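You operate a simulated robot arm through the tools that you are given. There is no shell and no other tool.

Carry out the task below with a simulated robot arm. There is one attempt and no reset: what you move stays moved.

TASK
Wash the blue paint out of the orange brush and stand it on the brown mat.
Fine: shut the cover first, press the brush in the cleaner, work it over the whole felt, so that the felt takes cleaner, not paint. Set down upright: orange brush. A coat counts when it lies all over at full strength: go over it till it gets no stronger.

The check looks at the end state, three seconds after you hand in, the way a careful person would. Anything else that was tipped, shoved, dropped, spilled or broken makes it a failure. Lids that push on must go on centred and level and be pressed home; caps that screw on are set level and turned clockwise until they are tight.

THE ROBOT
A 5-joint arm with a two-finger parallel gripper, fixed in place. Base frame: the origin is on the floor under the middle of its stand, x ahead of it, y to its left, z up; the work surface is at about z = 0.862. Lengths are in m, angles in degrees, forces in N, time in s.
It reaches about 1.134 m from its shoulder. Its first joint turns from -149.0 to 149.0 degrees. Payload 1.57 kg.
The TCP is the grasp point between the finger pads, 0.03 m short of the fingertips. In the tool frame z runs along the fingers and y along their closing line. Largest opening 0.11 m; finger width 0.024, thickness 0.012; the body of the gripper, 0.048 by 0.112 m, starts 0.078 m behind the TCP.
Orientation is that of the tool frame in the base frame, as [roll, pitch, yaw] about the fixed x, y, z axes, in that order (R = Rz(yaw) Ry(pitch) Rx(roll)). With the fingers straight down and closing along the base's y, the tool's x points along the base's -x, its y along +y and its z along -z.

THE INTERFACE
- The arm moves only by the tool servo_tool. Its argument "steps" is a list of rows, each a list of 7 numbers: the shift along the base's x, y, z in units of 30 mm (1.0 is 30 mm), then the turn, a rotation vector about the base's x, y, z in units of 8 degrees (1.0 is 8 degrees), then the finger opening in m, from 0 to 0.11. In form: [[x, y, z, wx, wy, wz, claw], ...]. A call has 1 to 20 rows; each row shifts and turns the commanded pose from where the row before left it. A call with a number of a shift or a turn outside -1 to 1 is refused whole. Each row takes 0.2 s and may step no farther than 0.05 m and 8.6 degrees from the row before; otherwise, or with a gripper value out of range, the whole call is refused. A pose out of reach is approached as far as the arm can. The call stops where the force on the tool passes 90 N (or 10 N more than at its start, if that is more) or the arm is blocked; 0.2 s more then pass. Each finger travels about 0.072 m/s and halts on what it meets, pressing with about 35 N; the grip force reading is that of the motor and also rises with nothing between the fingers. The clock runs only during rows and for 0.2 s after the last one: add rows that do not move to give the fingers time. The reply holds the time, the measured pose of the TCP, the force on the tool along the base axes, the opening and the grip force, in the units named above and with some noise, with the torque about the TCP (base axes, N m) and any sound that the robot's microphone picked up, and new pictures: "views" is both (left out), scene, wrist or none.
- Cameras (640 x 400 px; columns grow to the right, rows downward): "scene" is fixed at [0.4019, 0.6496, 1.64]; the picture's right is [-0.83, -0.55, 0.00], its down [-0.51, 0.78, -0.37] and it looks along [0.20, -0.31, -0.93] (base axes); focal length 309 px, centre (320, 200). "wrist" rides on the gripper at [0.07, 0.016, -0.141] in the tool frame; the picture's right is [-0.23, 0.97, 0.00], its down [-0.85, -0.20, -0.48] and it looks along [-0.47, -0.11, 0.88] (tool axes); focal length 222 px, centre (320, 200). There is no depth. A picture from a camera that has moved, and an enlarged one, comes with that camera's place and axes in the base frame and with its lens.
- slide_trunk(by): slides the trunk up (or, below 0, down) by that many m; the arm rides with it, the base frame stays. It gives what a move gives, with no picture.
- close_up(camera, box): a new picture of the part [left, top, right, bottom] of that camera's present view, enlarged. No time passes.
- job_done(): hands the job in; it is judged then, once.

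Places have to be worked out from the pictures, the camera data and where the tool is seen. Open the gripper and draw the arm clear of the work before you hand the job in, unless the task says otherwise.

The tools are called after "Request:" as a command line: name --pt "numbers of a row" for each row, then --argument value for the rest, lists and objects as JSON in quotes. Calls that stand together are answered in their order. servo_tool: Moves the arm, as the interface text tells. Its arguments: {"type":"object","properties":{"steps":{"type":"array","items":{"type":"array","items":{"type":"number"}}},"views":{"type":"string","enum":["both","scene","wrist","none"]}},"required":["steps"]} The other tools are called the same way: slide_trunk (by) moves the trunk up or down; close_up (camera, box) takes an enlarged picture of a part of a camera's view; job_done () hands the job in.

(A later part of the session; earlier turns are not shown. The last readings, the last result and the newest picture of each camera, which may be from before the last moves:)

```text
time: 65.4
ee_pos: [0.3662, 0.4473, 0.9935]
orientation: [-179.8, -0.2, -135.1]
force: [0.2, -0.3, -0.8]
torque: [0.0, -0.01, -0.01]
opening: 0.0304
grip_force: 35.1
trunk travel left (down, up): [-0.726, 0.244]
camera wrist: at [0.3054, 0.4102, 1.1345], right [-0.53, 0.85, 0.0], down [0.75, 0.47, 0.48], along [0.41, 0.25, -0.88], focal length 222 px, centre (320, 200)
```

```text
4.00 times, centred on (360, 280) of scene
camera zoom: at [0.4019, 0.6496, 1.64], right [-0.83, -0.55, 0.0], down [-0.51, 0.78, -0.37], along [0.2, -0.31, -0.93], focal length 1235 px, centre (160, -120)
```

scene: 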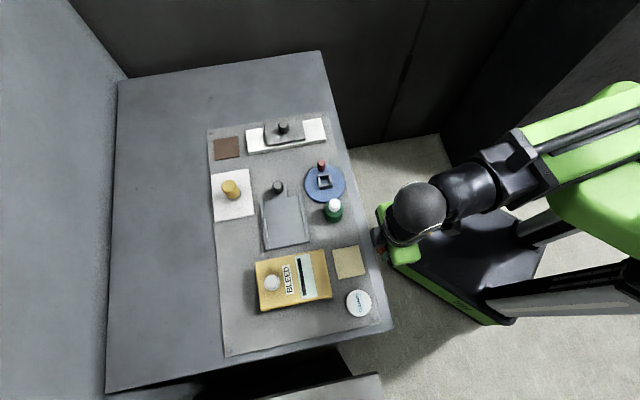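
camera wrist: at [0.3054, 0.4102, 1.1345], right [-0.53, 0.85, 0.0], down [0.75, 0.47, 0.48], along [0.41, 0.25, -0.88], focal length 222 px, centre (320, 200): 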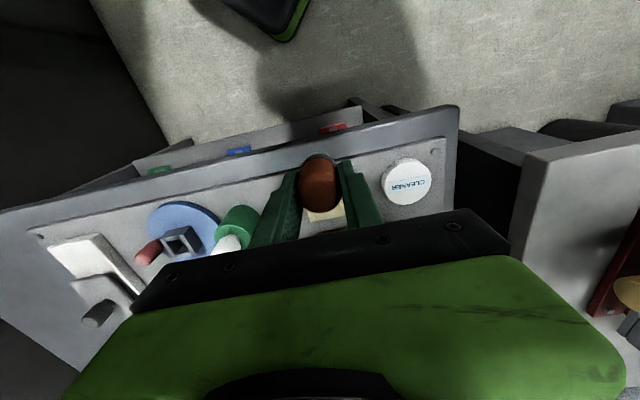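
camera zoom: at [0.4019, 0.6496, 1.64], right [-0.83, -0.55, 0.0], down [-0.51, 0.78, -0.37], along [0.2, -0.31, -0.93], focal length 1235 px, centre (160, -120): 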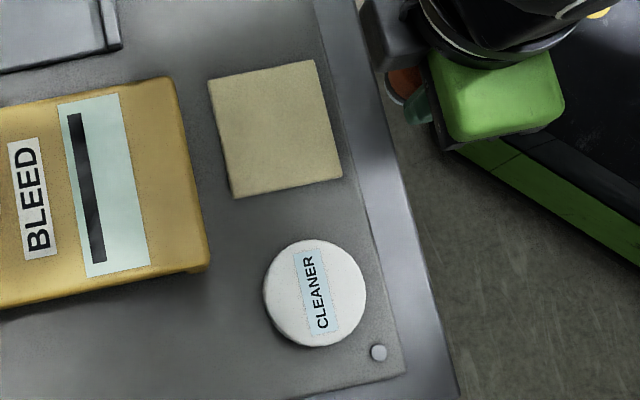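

No mark is obvious on the beige square. I zoom in closer on it to be sure, and look at the tip as well.

Request:
close_up --camera "scene" --box '[328, 240, 372, 284]'

Request:
close_up --camera "scene" --box '[205, 160, 265, 225]'

Request:
close_up --camera "scene" --box '[205, 130, 245, 165]'

Request:
close_up --camera "scene" --box '[250, 175, 320, 255]'

```text
9.09 times, centred on (350, 262) of scene
camera zoom: at [0.4019, 0.6496, 1.64], right [-0.83, -0.55, 0.0], down [-0.51, 0.78, -0.37], along [0.2, -0.31, -0.93], focal length 2807 px, centre (47, -364)
```

zoom: 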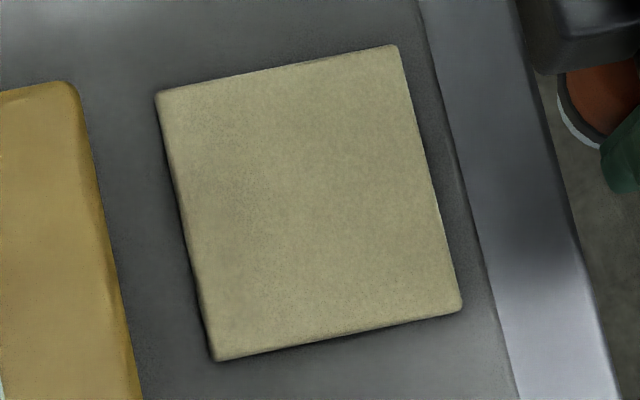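

```text
6.15 times, centred on (235, 192) of scene
camera zoom: at [0.4019, 0.6496, 1.64], right [-0.83, -0.55, 0.0], down [-0.51, 0.78, -0.37], along [0.2, -0.31, -0.93], focal length 1900 px, centre (843, 246)
```

zoom: 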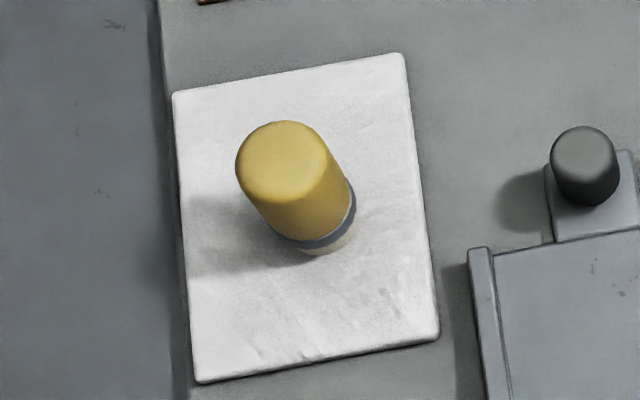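

```text
11.43 times, centred on (225, 148) of scene
camera zoom: at [0.4019, 0.6496, 1.64], right [-0.83, -0.55, 0.0], down [-0.51, 0.78, -0.37], along [0.2, -0.31, -0.93], focal length 3529 px, centre (1406, 800)
```

zoom: 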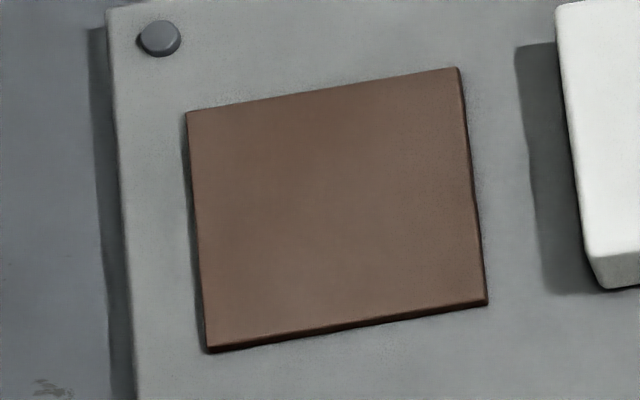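

```text
5.00 times, centred on (285, 215) of scene
camera zoom: at [0.4019, 0.6496, 1.64], right [-0.83, -0.55, 0.0], down [-0.51, 0.78, -0.37], along [0.2, -0.31, -0.93], focal length 1544 px, centre (495, 125)
```

zoom: 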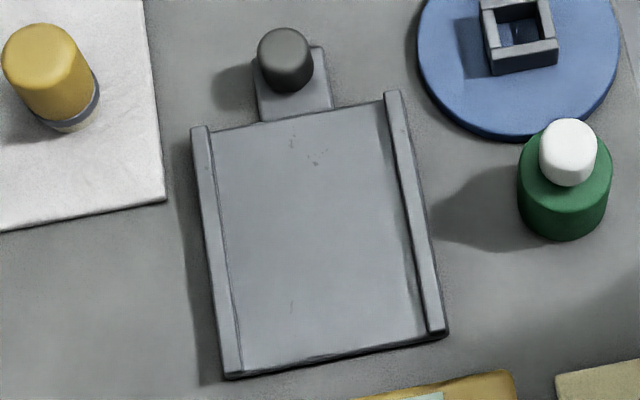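

The orange tip now shows the pale cleaner colour and the beige square shows no change from a still press. To settle whether the square takes a coat when brushed, I do a light short stroke at its center.

Request:
servo_tool --pt "0.8 0.8 0 0 0 0 0.02" --pt "0.82 0.8 0 0 0 0 0.02" --pt "0 0 0 0 0 0 0.02" --views "none"

Request:
slide_trunk --by -0.07

Request:
slide_trunk --by -0.002

```text
time: 66.2
ee_pos: [0.4159, 0.4943, 0.9945]
orientation: [-179.8, -0.2, -135.0]
force: [0.2, 0.5, -0.7]
torque: [-0.03, 0.02, 0.0]
opening: 0.0301
grip_force: 35.1
trunk travel left (down, up): [-0.726, 0.244]
```

```text
time: 67.3
ee_pos: [0.4147, 0.4943, 0.9233]
orientation: [-179.7, 0.0, -135.1]
force: [-0.5, -0.6, -0.3]
torque: [-0.01, -0.02, 0.01]
opening: 0.0301
grip_force: 35.0
trunk travel left (down, up): [-0.656, 0.314]
```

```text
time: 67.8
ee_pos: [0.4153, 0.495, 0.9214]
orientation: [-179.9, -0.1, -135.0]
force: [0.7, 2.2, 5.4]
torque: [0.05, 0.01, -0.03]
opening: 0.0302
grip_force: 35.2
trunk travel left (down, up): [-0.654, 0.316]
```

Contact at 5 N. I make a gentle ±8 mm stroke.

Request:
servo_tool --pt "-0.047 0.047 0 0 0 0 0.02" --pt "-0.047 0.047 0 0 0 0 0.02" --pt "-0.047 0.047 0 0 0 0 0.02" --pt "-0.047 0.047 0 0 0 0 0.02" --pt "0.047 -0.047 0 0 0 0 0.02" --pt "0.047 -0.047 0 0 0 0 0.02" --pt "0.047 -0.047 0 0 0 0 0.02" --pt "0.047 -0.047 0 0 0 0 0.02" --views "none"

Request:
slide_trunk --by 0.072

Request:
servo_tool --pt "-0.8 -0.8 0 0 0 0 0.02" --pt "-0.8 -0.8 0 0 0 0 0.02" --pt "0 0 0 0 0 0 0.02" --views "none"

Request:
close_up --camera "scene" --box '[328, 240, 372, 284]'

Request:
close_up --camera "scene" --box '[320, 230, 400, 330]'

```text
time: 69.6
ee_pos: [0.414, 0.4936, 0.9217]
orientation: [-179.8, 0.0, -135.0]
force: [-1.4, 1.4, 5.3]
torque: [0.1, 0.2, 0.0]
opening: 0.0304
grip_force: 34.6
trunk travel left (down, up): [-0.654, 0.316]
```

```text
time: 70.7
ee_pos: [0.4148, 0.4949, 0.9931]
orientation: [-179.8, -0.2, -135.1]
force: [-0.1, 0.3, 0.0]
torque: [0.01, 0.03, 0.01]
opening: 0.03
grip_force: 35.0
trunk travel left (down, up): [-0.726, 0.244]
```

```text
time: 71.5
ee_pos: [0.3687, 0.4462, 0.9926]
orientation: [-179.9, -0.2, -135.0]
force: [1.2, -0.2, -0.3]
torque: [0.02, -0.03, 0.03]
opening: 0.0301
grip_force: 35.2
trunk travel left (down, up): [-0.726, 0.244]
```

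```text
9.09 times, centred on (350, 262) of scene
camera zoom: at [0.4019, 0.6496, 1.64], right [-0.83, -0.55, 0.0], down [-0.51, 0.78, -0.37], along [0.2, -0.31, -0.93], focal length 2807 px, centre (47, -364)
```

zoom: 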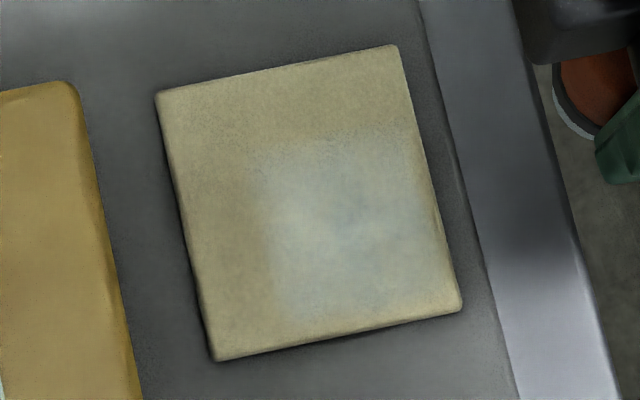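

```text
4.00 times, centred on (360, 280) of scene
camera zoom: at [0.4019, 0.6496, 1.64], right [-0.83, -0.55, 0.0], down [-0.51, 0.78, -0.37], along [0.2, -0.31, -0.93], focal length 1235 px, centre (160, -120)
```

zoom: 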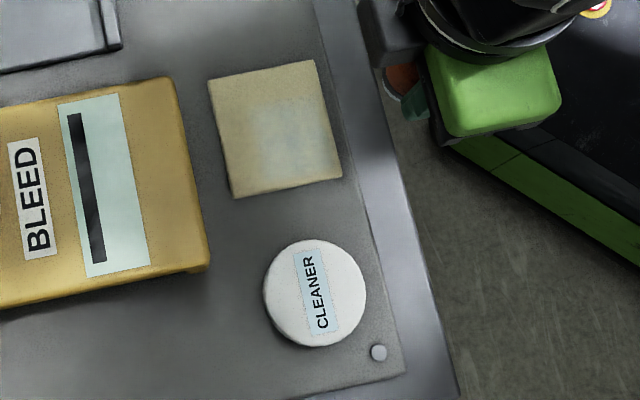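

That settles it: a short stroke left a pale coat, so the beige square is the felt, and it didn't move. I zoom in to see exactly where the coat lies relative to the path.

Request:
close_up --camera "scene" --box '[334, 244, 366, 276]'

Request:
close_up --camera "wrist" --box '[260, 120, 380, 220]'

```text
12.50 times, centred on (350, 260) of scene
camera zoom: at [0.4019, 0.6496, 1.64], right [-0.83, -0.55, 0.0], down [-0.51, 0.78, -0.37], along [0.2, -0.31, -0.93], focal length 3860 px, centre (-55, -550)
```

zoom: 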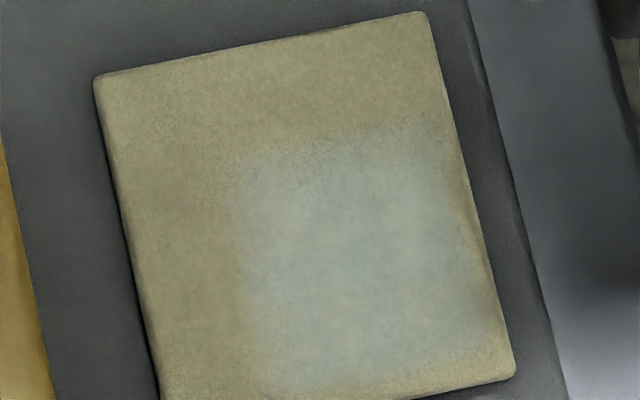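

```text
4.00 times, centred on (320, 170) of wrist
camera zoom: at [0.3076, 0.409, 1.1345], right [-0.53, 0.85, 0.0], down [0.75, 0.47, 0.48], along [0.41, 0.25, -0.88], focal length 888 px, centre (320, 320)
```

zoom: 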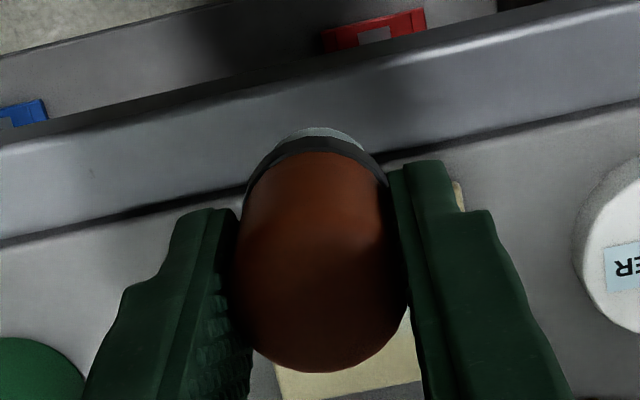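

The coat builds where the brush slides. I return to the center, make contact at ~7 N, and begin a raster over the whole felt. I stay on top of it and never cross back over an edge.

Request:
servo_tool --pt "0.8 0.8 0 0 0 0 0.02" --pt "0.78 0.8 0 0 0 0 0.02" --pt "0 0 0 0 0 0 0.02" --views "none"

Request:
slide_trunk --by -0.07

Request:
slide_trunk --by -0.0022

Request:
servo_tool --pt "0.11785 -0.11785 0 0 0 0 0.02" --pt "0.11785 -0.11785 0 0 0 0 0.02" --pt "0.11785 -0.11785 0 0 0 0 0.02" --pt "0.11785 -0.11785 0 0 0 0 0.02" --pt "0.11785 -0.11785 0 0 0 0 0.02" --pt "0.11785 -0.11785 0 0 0 0 0.02" --pt "-0.11785 0.11785 0 0 0 0 0.02" --pt "-0.11785 0.11785 0 0 0 0 0.02" --pt "-0.11785 0.11785 0 0 0 0 0.02" --pt "-0.11785 0.11785 0 0 0 0 0.02" --pt "-0.11785 0.11785 0 0 0 0 0.02" --pt "-0.11785 0.11785 0 0 0 0 0.02" --views "none"

```text
time: 72.3
ee_pos: [0.4149, 0.4951, 0.9933]
orientation: [-179.8, -0.1, -135.0]
force: [-0.5, -0.1, 0.0]
torque: [0.02, 0.01, -0.04]
opening: 0.0302
grip_force: 34.6
trunk travel left (down, up): [-0.726, 0.244]
```

```text
time: 73.4
ee_pos: [0.4153, 0.4936, 0.9225]
orientation: [-179.7, -0.1, -135.0]
force: [0.1, 0.3, -1.0]
torque: [-0.01, 0.01, 0.04]
opening: 0.0302
grip_force: 35.3
trunk travel left (down, up): [-0.656, 0.314]
```

```text
time: 73.9
ee_pos: [0.4161, 0.4943, 0.9218]
orientation: [-179.8, -0.1, -135.0]
force: [1.6, 2.1, 7.2]
torque: [0.09, 0.03, -0.03]
opening: 0.0303
grip_force: 34.7
trunk travel left (down, up): [-0.654, 0.316]
```

```text
time: 76.5
ee_pos: [0.4147, 0.4946, 0.921]
orientation: [-179.8, -0.2, -135.0]
force: [2.7, -3.7, 7.6]
torque: [-0.15, -0.02, 0.04]
opening: 0.0302
grip_force: 35.0
trunk travel left (down, up): [-0.654, 0.316]
```

I lift and check where this half-line landed and that the felt hasn't shifted.

Request:
slide_trunk --by 0.0722

Request:
servo_tool --pt "-0.8 -0.8 0 0 0 0 0.02" --pt "-0.8 -0.8 0 0 0 0 0.02" --pt "0 0 0 0 0 0 0.02" --views "none"

Request:
close_up --camera "scene" --box '[328, 240, 372, 284]'

Request:
close_up --camera "wrist" --box '[260, 120, 380, 240]'

```text
time: 77.6
ee_pos: [0.4154, 0.4945, 0.9927]
orientation: [-179.8, -0.2, -135.0]
force: [0.4, -0.1, 0.0]
torque: [0.0, -0.02, -0.02]
opening: 0.0303
grip_force: 35.1
trunk travel left (down, up): [-0.726, 0.244]
```

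```text
time: 78.4
ee_pos: [0.3664, 0.4447, 0.9935]
orientation: [-179.8, -0.2, -135.1]
force: [0.0, 0.5, -0.5]
torque: [-0.02, 0.01, 0.01]
opening: 0.03
grip_force: 35.1
trunk travel left (down, up): [-0.726, 0.244]
```

```text
9.09 times, centred on (350, 262) of scene
camera zoom: at [0.4019, 0.6496, 1.64], right [-0.83, -0.55, 0.0], down [-0.51, 0.78, -0.37], along [0.2, -0.31, -0.93], focal length 2807 px, centre (47, -364)
```

zoom: 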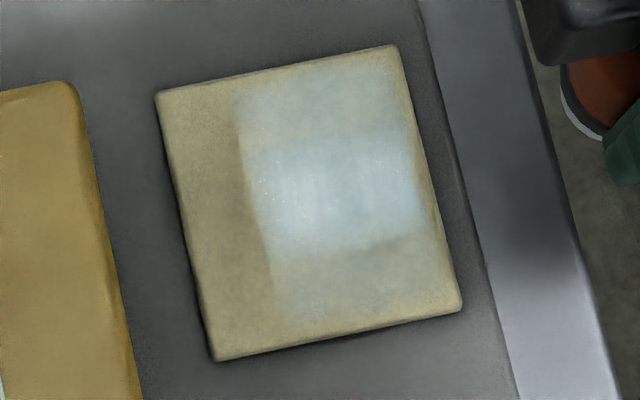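

```text
3.33 times, centred on (320, 180) of wrist
camera zoom: at [0.3058, 0.4081, 1.1345], right [-0.53, 0.85, 0.0], down [0.75, 0.47, 0.48], along [0.41, 0.25, -0.88], focal length 740 px, centre (320, 267)
```

zoom: 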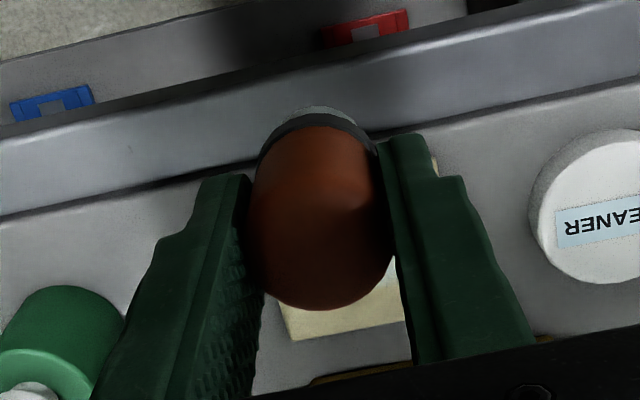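

The coat fills a coarse cell pattern. So far the band covers the table-edge side of the felt, while the strip toward the BLEED box is bare. The felt hasn't moved. I now work line by line, starting 16 mm toward the box side.

Request:
servo_tool --pt "0.8 0.8 0 0 0 0 0.02" --pt "0.8 0.8 0 0 0 0 0.02" --pt "0.377 0.377 0 0 0 0 0.02" --pt "0 0 0 0 0 0 0.02" --views "none"

Request:
slide_trunk --by -0.07

Request:
slide_trunk --by -0.0022

Request:
servo_tool --pt "0.165 -0.165 0 0 0 0 0.02" --pt "0.165 -0.165 0 0 0 0 0.02" --pt "0.165 -0.165 0 0 0 0 0.02" --pt "0.165 -0.165 0 0 0 0 0.02" --pt "-0.165 0.165 0 0 0 0 0.02" --pt "-0.165 0.165 0 0 0 0 0.02" --pt "-0.165 0.165 0 0 0 0 0.02" --pt "-0.165 0.165 0 0 0 0 0.02" --pt "-0.165 0.165 0 0 0 0 0.02" --pt "-0.165 0.165 0 0 0 0 0.02" --pt "-0.165 0.165 0 0 0 0 0.02" --pt "-0.165 0.165 0 0 0 0 0.02" --pt "0.165 -0.165 0 0 0 0 0.02" --pt "0.165 -0.165 0 0 0 0 0.02" --pt "0.165 -0.165 0 0 0 0 0.02" --pt "0.165 -0.165 0 0 0 0 0.02" --views "none"

```text
time: 79.4
ee_pos: [0.426, 0.5068, 0.9942]
orientation: [-179.8, 0.0, -134.9]
force: [0.0, 0.7, -0.3]
torque: [0.0, -0.01, -0.01]
opening: 0.03
grip_force: 35.7
trunk travel left (down, up): [-0.726, 0.244]
```

```text
time: 80.5
ee_pos: [0.4266, 0.5067, 0.9235]
orientation: [-179.8, -0.1, -134.9]
force: [0.7, 0.0, -0.8]
torque: [-0.01, 0.01, -0.01]
opening: 0.0298
grip_force: 35.2
trunk travel left (down, up): [-0.656, 0.314]
```

```text
time: 81.0
ee_pos: [0.4254, 0.5069, 0.9217]
orientation: [-179.7, -0.1, -135.0]
force: [1.3, 1.2, 5.8]
torque: [0.05, 0.02, -0.04]
opening: 0.0302
grip_force: 35.5
trunk travel left (down, up): [-0.654, 0.316]
```

```text
time: 84.4
ee_pos: [0.4265, 0.5071, 0.9213]
orientation: [-179.8, -0.1, -135.0]
force: [-2.2, 1.7, 5.9]
torque: [0.09, 0.22, -0.03]
opening: 0.0301
grip_force: 34.8
trunk travel left (down, up): [-0.654, 0.316]
```

Contact holds at ~6 N. I shift 12 mm further toward the box side and repeat the line.

Request:
servo_tool --pt "0.1414 0.1414 0 0 0 0 0.02" --pt "0.1414 0.1414 0 0 0 0 0.02" --pt "0.165 -0.165 0 0 0 0 0.02" --pt "0.165 -0.165 0 0 0 0 0.02" --pt "0.165 -0.165 0 0 0 0 0.02" --pt "0.165 -0.165 0 0 0 0 0.02" --pt "-0.165 0.165 0 0 0 0 0.02" --pt "-0.165 0.165 0 0 0 0 0.02" --pt "-0.165 0.165 0 0 0 0 0.02" --pt "-0.165 0.165 0 0 0 0 0.02" --pt "-0.165 0.165 0 0 0 0 0.02" --pt "-0.165 0.165 0 0 0 0 0.02" --pt "-0.165 0.165 0 0 0 0 0.02" --pt "-0.165 0.165 0 0 0 0 0.02" --pt "0.165 -0.165 0 0 0 0 0.02" --pt "0.165 -0.165 0 0 0 0 0.02" --pt "0.165 -0.165 0 0 0 0 0.02" --pt "0.165 -0.165 0 0 0 0 0.02" --views "none"

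Request:
servo_tool --pt "-0.1414 -0.1414 0 0 0 0 0.02" --pt "-0.1414 -0.1414 0 0 0 0 0.02" --pt "-0.1414 -0.1414 0 0 0 0 0.02" --pt "-0.1414 -0.1414 0 0 0 0 0.02" --pt "0.165 -0.165 0 0 0 0 0.02" --pt "0.165 -0.165 0 0 0 0 0.02" --pt "0.165 -0.165 0 0 0 0 0.02" --pt "0.165 -0.165 0 0 0 0 0.02" --pt "-0.165 0.165 0 0 0 0 0.02" --pt "-0.165 0.165 0 0 0 0 0.02" --pt "-0.165 0.165 0 0 0 0 0.02" --pt "-0.165 0.165 0 0 0 0 0.02" --pt "-0.165 0.165 0 0 0 0 0.02" --pt "-0.165 0.165 0 0 0 0 0.02" --pt "-0.165 0.165 0 0 0 0 0.02" --pt "-0.165 0.165 0 0 0 0 0.02" --pt "0.165 -0.165 0 0 0 0 0.02" --pt "0.165 -0.165 0 0 0 0 0.02" --pt "0.165 -0.165 0 0 0 0 0.02" --pt "0.165 -0.165 0 0 0 0 0.02" --views "none"

Request:
servo_tool --pt "-0.1414 -0.1414 0 0 0 0 0.02" --pt "-0.1414 -0.1414 0 0 0 0 0.02" --pt "-0.1414 -0.1414 0 0 0 0 0.02" --pt "0.165 -0.165 0 0 0 0 0.02" --pt "0.165 -0.165 0 0 0 0 0.02" --pt "0.165 -0.165 0 0 0 0 0.02" --pt "0.165 -0.165 0 0 0 0 0.02" --pt "-0.165 0.165 0 0 0 0 0.02" --pt "-0.165 0.165 0 0 0 0 0.02" --pt "-0.165 0.165 0 0 0 0 0.02" --pt "-0.165 0.165 0 0 0 0 0.02" --pt "-0.165 0.165 0 0 0 0 0.02" --pt "-0.165 0.165 0 0 0 0 0.02" --pt "-0.165 0.165 0 0 0 0 0.02" --pt "-0.165 0.165 0 0 0 0 0.02" --pt "0.165 -0.165 0 0 0 0 0.02" --pt "0.165 -0.165 0 0 0 0 0.02" --pt "0.165 -0.165 0 0 0 0 0.02" --pt "0.165 -0.165 0 0 0 0 0.02" --views "none"

Request:
slide_trunk --by 0.0722

Request:
servo_tool --pt "-0.8 -0.8 0 0 0 0 0.02" --pt "-0.8 -0.8 0 0 0 0 0.02" --pt "0 0 0 0 0 0 0.02" --views "both"

Request:
close_up --camera "scene" --box '[328, 240, 372, 284]'

```text
time: 88.2
ee_pos: [0.4328, 0.5148, 0.9218]
orientation: [-179.8, -0.1, -135.0]
force: [-1.3, 1.2, 3.3]
torque: [0.04, 0.13, -0.01]
opening: 0.0301
grip_force: 35.0
trunk travel left (down, up): [-0.654, 0.316]
```

```text
time: 92.4
ee_pos: [0.4174, 0.4976, 0.9209]
orientation: [-179.8, -0.1, -135.0]
force: [-1.2, 1.3, 2.9]
torque: [0.07, 0.08, 0.0]
opening: 0.0301
grip_force: 34.7
trunk travel left (down, up): [-0.654, 0.316]
```

```text
time: 96.4
ee_pos: [0.4048, 0.4861, 0.9211]
orientation: [-179.8, -0.1, -135.0]
force: [-0.9, 0.3, 1.3]
torque: [0.03, 0.07, -0.03]
opening: 0.03
grip_force: 34.6
trunk travel left (down, up): [-0.654, 0.316]
```

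```text
time: 97.5
ee_pos: [0.4039, 0.4862, 0.9922]
orientation: [-179.8, -0.1, -135.0]
force: [-0.4, 0.7, -0.4]
torque: [-0.01, -0.01, -0.01]
opening: 0.03
grip_force: 34.7
trunk travel left (down, up): [-0.726, 0.244]
```

```text
time: 98.3
ee_pos: [0.3565, 0.4382, 0.9935]
orientation: [-179.8, -0.2, -135.0]
force: [0.2, -0.4, 0.2]
torque: [0.01, -0.06, -0.01]
opening: 0.0302
grip_force: 34.7
trunk travel left (down, up): [-0.726, 0.244]
camera wrist: at [0.2959, 0.4002, 1.1345], right [-0.53, 0.85, 0.0], down [0.75, 0.47, 0.48], along [0.41, 0.25, -0.88], focal length 222 px, centre (320, 200)
```

scene: 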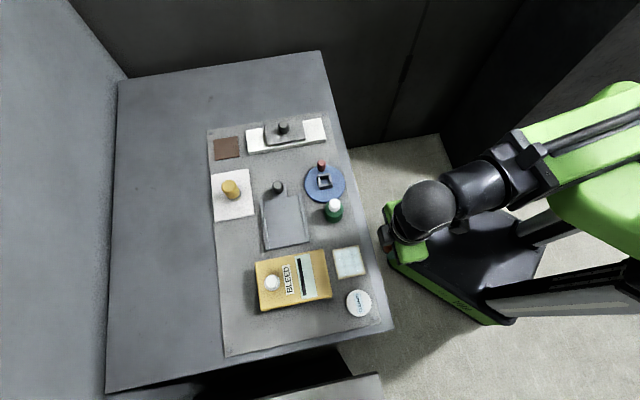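
wrist: 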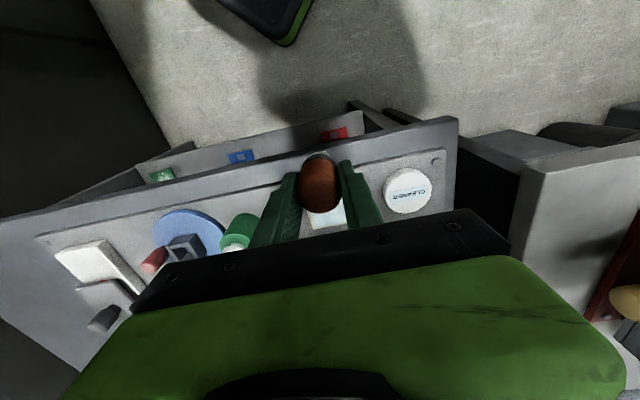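

```text
9.09 times, centred on (350, 262) of scene
camera zoom: at [0.4019, 0.6496, 1.64], right [-0.83, -0.55, 0.0], down [-0.51, 0.78, -0.37], along [0.2, -0.31, -0.93], focal length 2807 px, centre (47, -364)
```

zoom: 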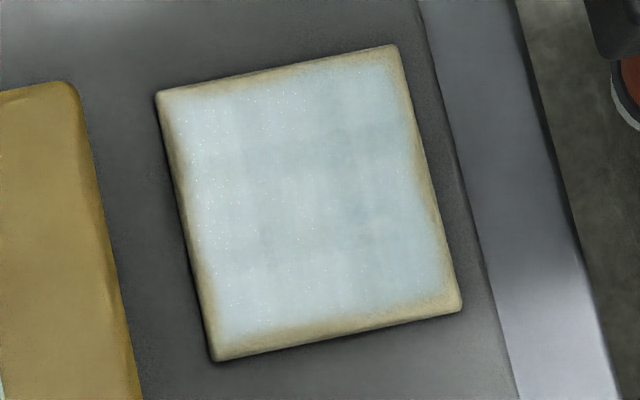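

The whole felt has taken the coat and hasn't shifted. Some cells and the rim look slightly weaker and the pressure had dropped to ~1 N. I go over it again with a bit more pressure, first around the perimeter and then across.

Request:
servo_tool --pt "0.8 0.8 0 0 0 0 0.02" --pt "0.8 0.8 0 0 0 0 0.02" --pt "0 0 0 0 0 0 0.02" --views "none"

Request:
slide_trunk --by -0.071

Request:
slide_trunk --by -0.0018

```text
time: 99.1
ee_pos: [0.4053, 0.4874, 0.9933]
orientation: [-179.8, -0.1, -135.0]
force: [-0.1, -0.4, -0.4]
torque: [-0.02, 0.03, 0.02]
opening: 0.0302
grip_force: 35.6
trunk travel left (down, up): [-0.726, 0.244]
```

```text
time: 100.2
ee_pos: [0.4046, 0.4865, 0.9224]
orientation: [-179.8, -0.1, -135.0]
force: [0.3, 0.0, -1.7]
torque: [-0.01, 0.04, -0.02]
opening: 0.03
grip_force: 35.1
trunk travel left (down, up): [-0.655, 0.315]
```

```text
time: 100.8
ee_pos: [0.4064, 0.4867, 0.9209]
orientation: [-179.8, -0.1, -135.0]
force: [1.4, 2.4, 12.0]
torque: [0.12, 0.0, 0.0]
opening: 0.0298
grip_force: 34.8
trunk travel left (down, up): [-0.654, 0.316]
```

Contact at 12 N, which is fine. Now the perimeter loop.

Request:
servo_tool --pt "-0.094 -0.094 0 0 0 0 0.02" --pt "-0.094 -0.094 0 0 0 0 0.02" --pt "0.1414 -0.1414 0 0 0 0 0.02" --pt "0.1414 -0.1414 0 0 0 0 0.02" --pt "0.1414 -0.1414 0 0 0 0 0.02" --pt "0.1414 -0.1414 0 0 0 0 0.02" --pt "0.1414 -0.1414 0 0 0 0 0.02" --pt "0.144 0.144 0 0 0 0 0.02" --pt "0.144 0.144 0 0 0 0 0.02" --pt "0.144 0.144 0 0 0 0 0.02" --pt "0.144 0.144 0 0 0 0 0.02" --pt "0.144 0.144 0 0 0 0 0.02" --pt "0.144 0.144 0 0 0 0 0.02" --pt "0.144 0.144 0 0 0 0 0.02" --pt "0.144 0.144 0 0 0 0 0.02" --pt "0.144 0.144 0 0 0 0 0.02" --views "none"

Request:
servo_tool --pt "-0.1493 0.1493 0 0 0 0 0.02" --pt "-0.1493 0.1493 0 0 0 0 0.02" --pt "-0.1493 0.1493 0 0 0 0 0.02" --pt "-0.1493 0.1493 0 0 0 0 0.02" --pt "-0.1493 0.1493 0 0 0 0 0.02" --pt "-0.1493 0.1493 0 0 0 0 0.02" --pt "-0.1493 0.1493 0 0 0 0 0.02" --pt "-0.1493 0.1493 0 0 0 0 0.02" --pt "-0.1493 0.1493 0 0 0 0 0.02" --pt "-0.144 -0.144 0 0 0 0 0.02" --pt "-0.144 -0.144 0 0 0 0 0.02" --pt "-0.144 -0.144 0 0 0 0 0.02" --pt "-0.144 -0.144 0 0 0 0 0.02" --pt "-0.144 -0.144 0 0 0 0 0.02" --pt "-0.144 -0.144 0 0 0 0 0.02" --pt "-0.144 -0.144 0 0 0 0 0.02" --pt "-0.144 -0.144 0 0 0 0 0.02" --pt "-0.144 -0.144 0 0 0 0 0.02" --views "none"

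Request:
servo_tool --pt "0.144 0.144 0 0 0 0 0.02" --pt "0.144 0.144 0 0 0 0 0.02" --pt "0.1493 -0.1493 0 0 0 0 0.02" --pt "0.1493 -0.1493 0 0 0 0 0.02" --pt "0.1493 -0.1493 0 0 0 0 0.02" --pt "0.1493 -0.1493 0 0 0 0 0.02" --pt "0.1493 -0.1493 0 0 0 0 0.02" --pt "0.1493 -0.1493 0 0 0 0 0.02" --pt "0.1493 -0.1493 0 0 0 0 0.02" --pt "0.1493 -0.1493 0 0 0 0 0.02" --pt "0.144 0.144 0 0 0 0 0.02" --pt "0.144 0.144 0 0 0 0 0.02" --pt "0.144 0.144 0 0 0 0 0.02" --pt "-0.1493 0.1493 0 0 0 0 0.02" --pt "-0.1493 0.1493 0 0 0 0 0.02" --pt "-0.1493 0.1493 0 0 0 0 0.02" --pt "-0.1493 0.1493 0 0 0 0 0.02" --pt "-0.1493 0.1493 0 0 0 0 0.02" --pt "-0.1493 0.1493 0 0 0 0 0.02" --pt "-0.1493 0.1493 0 0 0 0 0.02" --views "none"

```text
time: 104.2
ee_pos: [0.4598, 0.4981, 0.9207]
orientation: [-179.7, -0.1, -135.0]
force: [-3.1, -2.6, 6.7]
torque: [-0.11, 0.25, 0.01]
opening: 0.0301
grip_force: 35.3
trunk travel left (down, up): [-0.654, 0.316]
```

```text
time: 108.0
ee_pos: [0.379, 0.5004, 0.9202]
orientation: [-179.9, -0.1, -134.9]
force: [5.8, 5.8, 15.4]
torque: [0.33, -0.26, -0.02]
opening: 0.0301
grip_force: 35.0
trunk travel left (down, up): [-0.654, 0.316]
```

```text
time: 112.2
ee_pos: [0.4061, 0.5177, 0.9206]
orientation: [-179.9, -0.1, -135.0]
force: [2.2, -1.8, 4.9]
torque: [-0.11, -0.05, 0.04]
opening: 0.0297
grip_force: 35.1
trunk travel left (down, up): [-0.654, 0.316]
```

Forces stayed moderate. I lift, move aside and inspect the felt again.

Request:
slide_trunk --by 0.0728

Request:
servo_tool --pt "-0.8 -0.8 0 0 0 0 0.02" --pt "-0.8 -0.8 0 0 0 0 0.02" --pt "-0.4 -0.4 0 0 0 0 0.02" --pt "0 0 0 0 0 0 0.02" --views "none"

Request:
close_up --camera "scene" --box '[328, 240, 372, 284]'

Request:
close_up --camera "scene" --box '[320, 230, 400, 330]'

Request:
close_up --camera "wrist" --box '[240, 120, 400, 240]'

```text
time: 113.3
ee_pos: [0.4059, 0.5178, 0.9932]
orientation: [-179.8, -0.1, -135.0]
force: [0.1, -0.6, 0.0]
torque: [-0.01, 0.0, -0.01]
opening: 0.0302
grip_force: 34.8
trunk travel left (down, up): [-0.726, 0.244]
```

```text
time: 114.3
ee_pos: [0.3461, 0.4585, 0.9935]
orientation: [-179.8, -0.1, -135.0]
force: [-0.3, 0.5, -0.4]
torque: [0.0, -0.02, 0.0]
opening: 0.0301
grip_force: 34.9
trunk travel left (down, up): [-0.726, 0.244]
```

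```text
9.09 times, centred on (350, 262) of scene
camera zoom: at [0.4019, 0.6496, 1.64], right [-0.83, -0.55, 0.0], down [-0.51, 0.78, -0.37], along [0.2, -0.31, -0.93], focal length 2807 px, centre (47, -364)
```

zoom: 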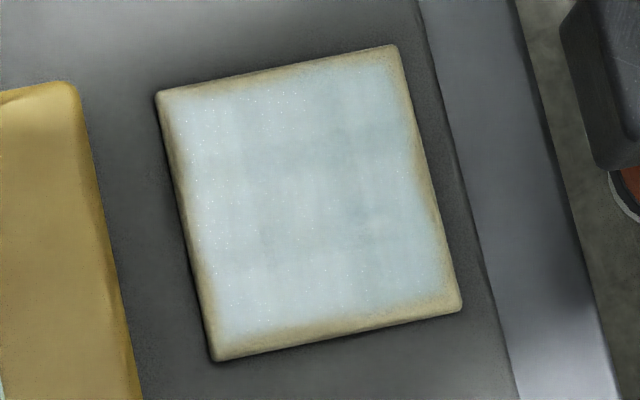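

```text
4.00 times, centred on (360, 280) of scene
camera zoom: at [0.4019, 0.6496, 1.64], right [-0.83, -0.55, 0.0], down [-0.51, 0.78, -0.37], along [0.2, -0.31, -0.93], focal length 1235 px, centre (160, -120)
```

zoom: 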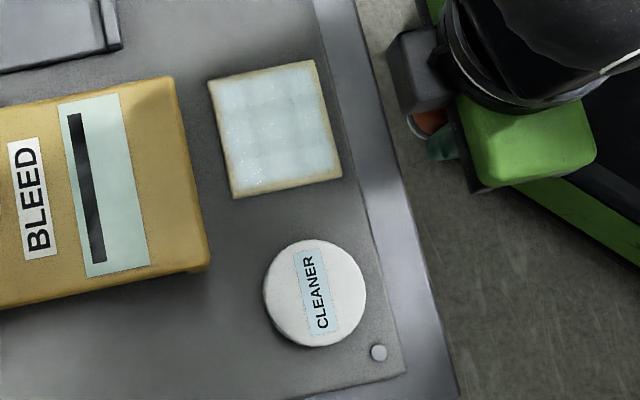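

```text
3.33 times, centred on (320, 180) of wrist
camera zoom: at [0.2854, 0.4202, 1.1345], right [-0.53, 0.85, 0.0], down [0.75, 0.47, 0.48], along [0.41, 0.25, -0.88], focal length 740 px, centre (320, 267)
```

zoom: 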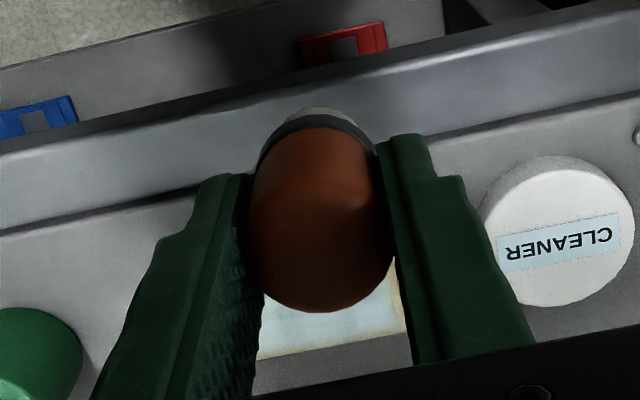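

The felt looks evenly coated. I check the tip's colour closely to see whether the brush has run dry.

Request:
close_up --camera "wrist" --box '[295, 140, 345, 175]'

Request:
close_up --camera "scene" --box '[365, 245, 395, 275]'

Request:
close_up --camera "scene" --box '[334, 244, 366, 280]'

```text
11.43 times, centred on (320, 158) of wrist
camera zoom: at [0.2854, 0.4202, 1.1345], right [-0.53, 0.85, 0.0], down [0.75, 0.47, 0.48], along [0.41, 0.25, -0.88], focal length 2538 px, centre (320, 686)
```

zoom: 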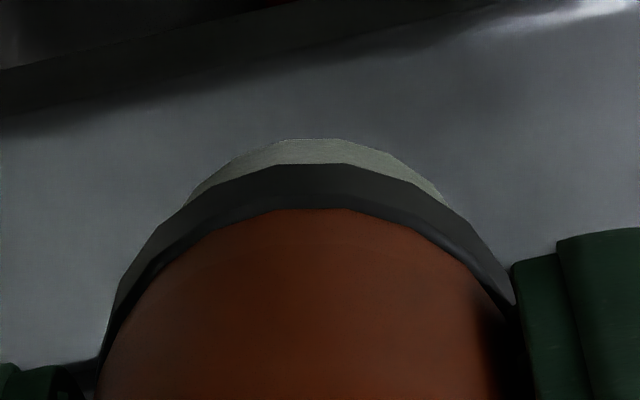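

```text
13.33 times, centred on (380, 260) of scene
camera zoom: at [0.4019, 0.6496, 1.64], right [-0.83, -0.55, 0.0], down [-0.51, 0.78, -0.37], along [0.2, -0.31, -0.93], focal length 4117 px, centre (-480, -600)
```

zoom: 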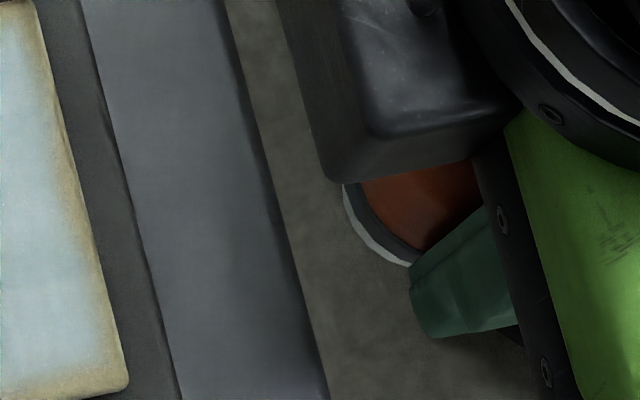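

```text
11.11 times, centred on (350, 262) of scene
camera zoom: at [0.4019, 0.6496, 1.64], right [-0.83, -0.55, 0.0], down [-0.51, 0.78, -0.37], along [0.2, -0.31, -0.93], focal length 3431 px, centre (-13, -489)
```

zoom: 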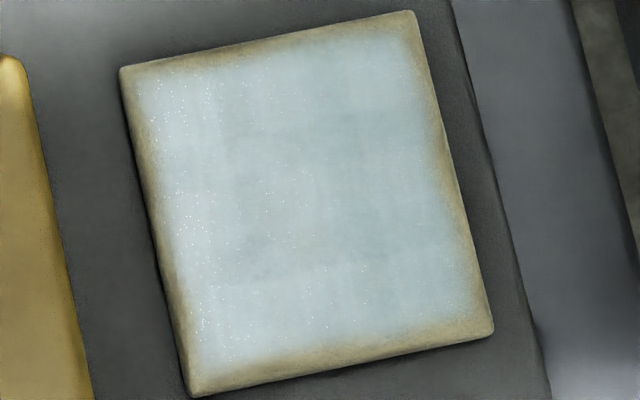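

The tip has lost the cleaner tint, so the brush ran nearly dry. I go back to CLEANER, reload by pressing, then go over the felt again.

Request:
servo_tool --pt "0.02 0.94 0 0 0 0 0.02" --pt "0.02 0.94 0 0 0 0 0.02" --pt "0.02 0.94 0 0 0 0 0.02" --pt "0.02 0.94 0 0 0 0 0.02" --pt "0 0 0 0 0 0 0.02" --views "wrist"

Request:
slide_trunk --by -0.06

Request:
slide_trunk --by -0.002

```text
time: 115.5
ee_pos: [0.3473, 0.572, 0.9931]
orientation: [-179.8, -0.1, -135.0]
force: [-0.4, -1.1, -0.3]
torque: [-0.04, 0.04, 0.0]
opening: 0.03
grip_force: 34.7
trunk travel left (down, up): [-0.726, 0.244]
camera wrist: at [0.2874, 0.5339, 1.1346], right [-0.53, 0.85, 0.0], down [0.75, 0.47, 0.48], along [0.41, 0.25, -0.88], focal length 222 px, centre (320, 200)
```

wrist: 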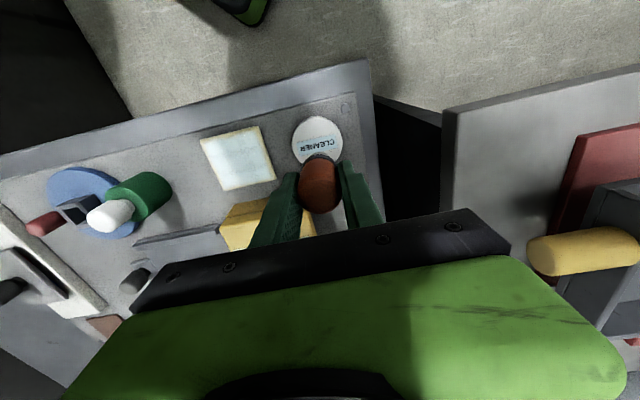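

```text
time: 116.5
ee_pos: [0.3475, 0.5708, 0.933]
orientation: [-179.8, -0.1, -134.9]
force: [-1.0, 0.1, -0.7]
torque: [-0.03, -0.01, 0.02]
opening: 0.0297
grip_force: 35.0
trunk travel left (down, up): [-0.666, 0.304]
```

```text
time: 117.0
ee_pos: [0.3473, 0.5712, 0.9318]
orientation: [-179.7, -0.1, -135.0]
force: [-0.2, -0.3, 0.1]
torque: [-0.04, 0.0, 0.02]
opening: 0.0303
grip_force: 34.8
trunk travel left (down, up): [-0.664, 0.306]
```

Continuing down to press contact.

Request:
slide_trunk --by -0.0012

Request:
slide_trunk --by -0.0006

Request:
servo_tool --pt "0 0 0 0 0 0 0.02" --pt "0 0 0 0 0 0 0.02" --pt "0 0 0 0 0 0 0.02" --pt "0 0 0 0 0 0 0.02" --pt "0 0 0 0 0 0 0.02" --views "none"

```text
time: 117.5
ee_pos: [0.3479, 0.5707, 0.9308]
orientation: [-179.8, -0.2, -135.0]
force: [1.0, 3.0, 12.3]
torque: [0.09, -0.08, -0.02]
opening: 0.03
grip_force: 34.9
trunk travel left (down, up): [-0.663, 0.307]
```

```text
time: 118.0
ee_pos: [0.348, 0.5715, 0.9312]
orientation: [-179.8, 0.0, -135.0]
force: [5.1, 7.9, 28.1]
torque: [0.25, -0.21, 0.02]
opening: 0.0301
grip_force: 35.0
trunk travel left (down, up): [-0.663, 0.307]
```

```text
time: 119.2
ee_pos: [0.3469, 0.5705, 0.9304]
orientation: [-179.7, 0.0, -135.0]
force: [3.3, 5.8, 23.5]
torque: [0.12, 0.04, -0.03]
opening: 0.03
grip_force: 34.7
trunk travel left (down, up): [-0.663, 0.307]
```

I lift, check the tip colour and move back above the felt center.

Request:
slide_trunk --by 0.0638

Request:
close_up --camera "wrist" --box '[280, 110, 360, 180]'

Request:
servo_tool --pt "0.751 -0.849 0 0 0 0 0.02" --pt "0.751 -0.849 0 0 0 0 0.02" --pt "0.751 -0.849 0 0 0 0 0.02" --pt "0 0 0 0 0 0 0.02" --views "wrist"

Request:
slide_trunk --by -0.071

Request:
slide_trunk --by -0.0015

```text
time: 120.2
ee_pos: [0.3485, 0.5717, 0.9932]
orientation: [-179.9, -0.1, -135.0]
force: [0.0, 0.2, 0.1]
torque: [0.03, -0.01, 0.0]
opening: 0.0301
grip_force: 35.0
trunk travel left (down, up): [-0.726, 0.244]
```

```text
5.71 times, centred on (320, 145) of wrist
camera zoom: at [0.2875, 0.5339, 1.1345], right [-0.53, 0.85, 0.0], down [0.75, 0.47, 0.48], along [0.41, 0.25, -0.88], focal length 1269 px, centre (320, 514)
```

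zoom: 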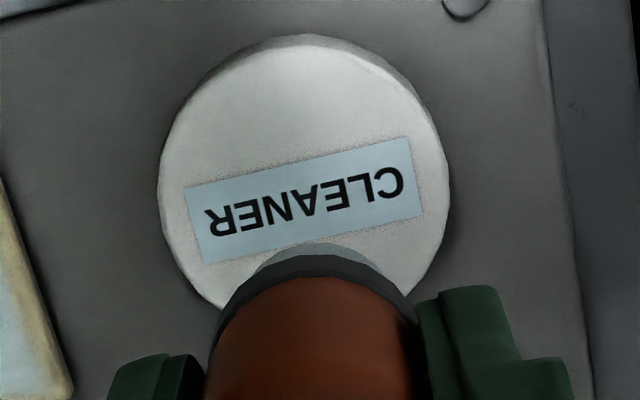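

```text
time: 121.2
ee_pos: [0.4149, 0.4951, 0.9938]
orientation: [-179.8, -0.2, -135.1]
force: [0.1, 0.1, -0.2]
torque: [-0.01, 0.01, 0.02]
opening: 0.0299
grip_force: 35.0
trunk travel left (down, up): [-0.726, 0.244]
camera wrist: at [0.3553, 0.4571, 1.1346], right [-0.53, 0.85, 0.0], down [0.75, 0.47, 0.48], along [0.41, 0.25, -0.88], focal length 222 px, centre (320, 200)
```

wrist: 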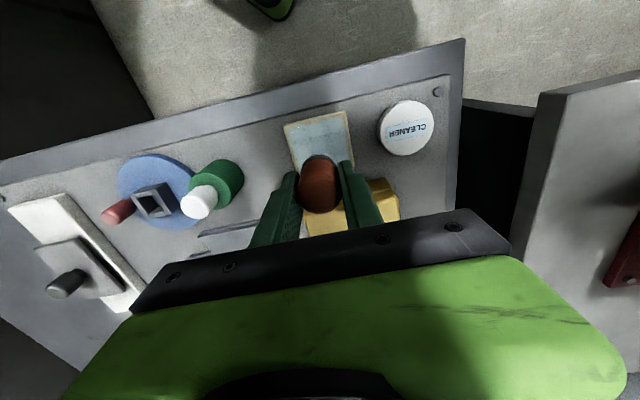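

```text
time: 122.3
ee_pos: [0.4157, 0.4941, 0.9222]
orientation: [-179.8, -0.1, -135.0]
force: [1.2, -0.3, -1.4]
torque: [-0.03, 0.01, -0.03]
opening: 0.0302
grip_force: 35.0
trunk travel left (down, up): [-0.655, 0.315]
```

```text
time: 122.8
ee_pos: [0.4165, 0.4948, 0.9216]
orientation: [-179.7, -0.1, -135.0]
force: [-0.2, -1.4, 0.2]
torque: [0.01, 0.0, -0.01]
opening: 0.03
grip_force: 34.8
trunk travel left (down, up): [-0.654, 0.316]
```

The tip is loaded again. A little more to reach contact.

Request:
slide_trunk --by -0.0008

Request:
slide_trunk --by -0.0005

```text
time: 123.3
ee_pos: [0.4155, 0.4936, 0.9197]
orientation: [-179.7, -0.2, -134.9]
force: [2.2, 1.9, 13.0]
torque: [0.08, 0.01, 0.0]
opening: 0.0296
grip_force: 35.1
trunk travel left (down, up): [-0.653, 0.317]
```

```text
time: 123.8
ee_pos: [0.4152, 0.4935, 0.9199]
orientation: [-179.7, 0.0, -135.0]
force: [5.4, 4.4, 23.1]
torque: [0.22, -0.05, -0.02]
opening: 0.03
grip_force: 35.2
trunk travel left (down, up): [-0.653, 0.317]
```

That's 23 N, a touch heavy. I ease off and then raster the whole felt with the fresh load.

Request:
slide_trunk --by 0.0005

Request:
servo_tool --pt "0.1414 -0.1414 0 0 0 0 0.02" --pt "0.1414 -0.1414 0 0 0 0 0.02" --pt "0.1414 -0.1414 0 0 0 0 0.02" --pt "0.1414 -0.1414 0 0 0 0 0.02" --pt "0.1414 -0.1414 0 0 0 0 0.02" --pt "-0.157 -0.157 0 0 0 0 0.02" --pt "-0.157 -0.157 0 0 0 0 0.02" --pt "-0.157 -0.157 0 0 0 0 0.02" --pt "-0.1493 0.1493 0 0 0 0 0.02" --pt "-0.1493 0.1493 0 0 0 0 0.02" --pt "-0.1493 0.1493 0 0 0 0 0.02" --pt "-0.1493 0.1493 0 0 0 0 0.02" --pt "-0.1493 0.1493 0 0 0 0 0.02" --pt "-0.1493 0.1493 0 0 0 0 0.02" --pt "-0.1493 0.1493 0 0 0 0 0.02" --pt "-0.1493 0.1493 0 0 0 0 0.02" --pt "-0.1493 0.1493 0 0 0 0 0.02" --pt "0.1414 0.1414 0 0 0 0 0.02" --pt "0.1414 0.1414 0 0 0 0 0.02" --views "none"

Request:
servo_tool --pt "0.1493 -0.1493 0 0 0 0 0.02" --pt "0.1493 -0.1493 0 0 0 0 0.02" --pt "0.1493 -0.1493 0 0 0 0 0.02" --pt "0.1493 -0.1493 0 0 0 0 0.02" --pt "0.1493 -0.1493 0 0 0 0 0.02" --pt "0.1493 -0.1493 0 0 0 0 0.02" --pt "0.1493 -0.1493 0 0 0 0 0.02" --pt "0.1493 -0.1493 0 0 0 0 0.02" --pt "0.1493 -0.1493 0 0 0 0 0.02" --pt "0.165 0.165 0 0 0 0 0.02" --pt "0.165 0.165 0 0 0 0 0.02" --pt "-0.1493 0.1493 0 0 0 0 0.02" --pt "-0.1493 0.1493 0 0 0 0 0.02" --pt "-0.1493 0.1493 0 0 0 0 0.02" --pt "-0.1493 0.1493 0 0 0 0 0.02" --pt "-0.1493 0.1493 0 0 0 0 0.02" --pt "-0.1493 0.1493 0 0 0 0 0.02" --pt "-0.1493 0.1493 0 0 0 0 0.02" --pt "-0.1493 0.1493 0 0 0 0 0.02" --pt "-0.1493 0.1493 0 0 0 0 0.02" --views "none"

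Request:
servo_tool --pt "0.165 0.165 0 0 0 0 0.02" --pt "0.165 0.165 0 0 0 0 0.02" --pt "0.1493 -0.1493 0 0 0 0 0.02" --pt "0.1493 -0.1493 0 0 0 0 0.02" --pt "0.1493 -0.1493 0 0 0 0 0.02" --pt "0.1493 -0.1493 0 0 0 0 0.02" --pt "0.1493 -0.1493 0 0 0 0 0.02" --pt "0.1493 -0.1493 0 0 0 0 0.02" --pt "0.1493 -0.1493 0 0 0 0 0.02" --pt "0.1493 -0.1493 0 0 0 0 0.02" --pt "0.1493 -0.1493 0 0 0 0 0.02" --pt "0.153 0.153 0 0 0 0 0.02" --pt "0.153 0.153 0 0 0 0 0.02" --pt "-0.1493 0.1493 0 0 0 0 0.02" --pt "-0.1493 0.1493 0 0 0 0 0.02" --pt "-0.1493 0.1493 0 0 0 0 0.02" --pt "-0.1493 0.1493 0 0 0 0 0.02" --pt "-0.1493 0.1493 0 0 0 0 0.02" --pt "-0.1493 0.1493 0 0 0 0 0.02" --pt "-0.1493 0.1493 0 0 0 0 0.02" --views "none"

```text
time: 124.3
ee_pos: [0.4152, 0.4943, 0.9207]
orientation: [-179.8, 0.0, -135.0]
force: [3.7, 3.5, 15.4]
torque: [0.08, -0.03, -0.01]
opening: 0.0302
grip_force: 34.9
trunk travel left (down, up): [-0.653, 0.317]
```

```text
time: 128.3
ee_pos: [0.3898, 0.5095, 0.9195]
orientation: [-179.9, -0.2, -134.9]
force: [-2.1, -1.5, 6.3]
torque: [-0.15, 0.25, 0.04]
opening: 0.0303
grip_force: 34.9
trunk travel left (down, up): [-0.653, 0.317]
```

```text
time: 132.5
ee_pos: [0.4019, 0.5178, 0.919]
orientation: [-179.7, -0.1, -135.0]
force: [1.4, -2.4, 5.6]
torque: [-0.14, -0.05, 0.01]
opening: 0.0301
grip_force: 34.8
trunk travel left (down, up): [-0.653, 0.317]
```

```text
time: 136.7
ee_pos: [0.4293, 0.5289, 0.9202]
orientation: [-179.8, -0.1, -135.0]
force: [1.0, -0.9, 2.6]
torque: [-0.06, -0.03, 0.02]
opening: 0.0301
grip_force: 35.0
trunk travel left (down, up): [-0.653, 0.317]
```

A full raster is done with this load. I lift and inspect the coat.

Request:
slide_trunk --by 0.0733

Request:
servo_tool --pt "-0.8 -0.8 0 0 0 0 0.02" --pt "-0.8 -0.8 0 0 0 0 0.02" --pt "-0.8 -0.8 0 0 0 0 0.02" --pt "-0.4 -0.4 0 0 0 0 0.02" --pt "0 0 0 0 0 0 0.02" --views "none"

Request:
close_up --camera "scene" --box '[334, 244, 366, 280]'

Request:
close_up --camera "wrist" --box '[295, 140, 345, 175]'

```text
time: 137.8
ee_pos: [0.4291, 0.5284, 0.993]
orientation: [-179.9, -0.1, -135.0]
force: [0.5, 0.4, -0.9]
torque: [-0.02, 0.02, -0.02]
opening: 0.0301
grip_force: 35.0
trunk travel left (down, up): [-0.726, 0.244]
```

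```text
time: 139.1
ee_pos: [0.3449, 0.4456, 0.9938]
orientation: [-179.7, -0.1, -135.1]
force: [-0.5, 0.0, -1.1]
torque: [0.02, 0.0, 0.01]
opening: 0.0301
grip_force: 35.4
trunk travel left (down, up): [-0.726, 0.244]
```

```text
11.11 times, centred on (350, 262) of scene
camera zoom: at [0.4019, 0.6496, 1.64], right [-0.83, -0.55, 0.0], down [-0.51, 0.78, -0.37], along [0.2, -0.31, -0.93], focal length 3431 px, centre (-13, -489)
```

zoom: 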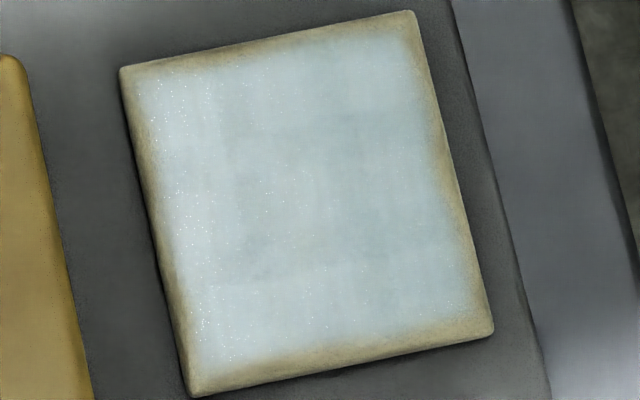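

```text
11.43 times, centred on (320, 158) of wrist
camera zoom: at [0.284, 0.4084, 1.1345], right [-0.53, 0.85, 0.0], down [0.75, 0.47, 0.48], along [0.41, 0.25, -0.88], focal length 2538 px, centre (320, 686)
```

zoom: 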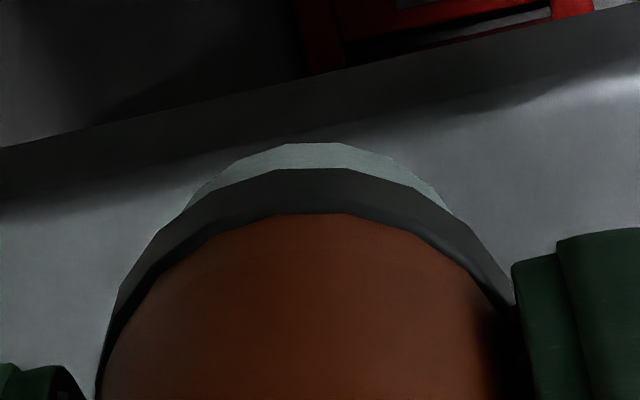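

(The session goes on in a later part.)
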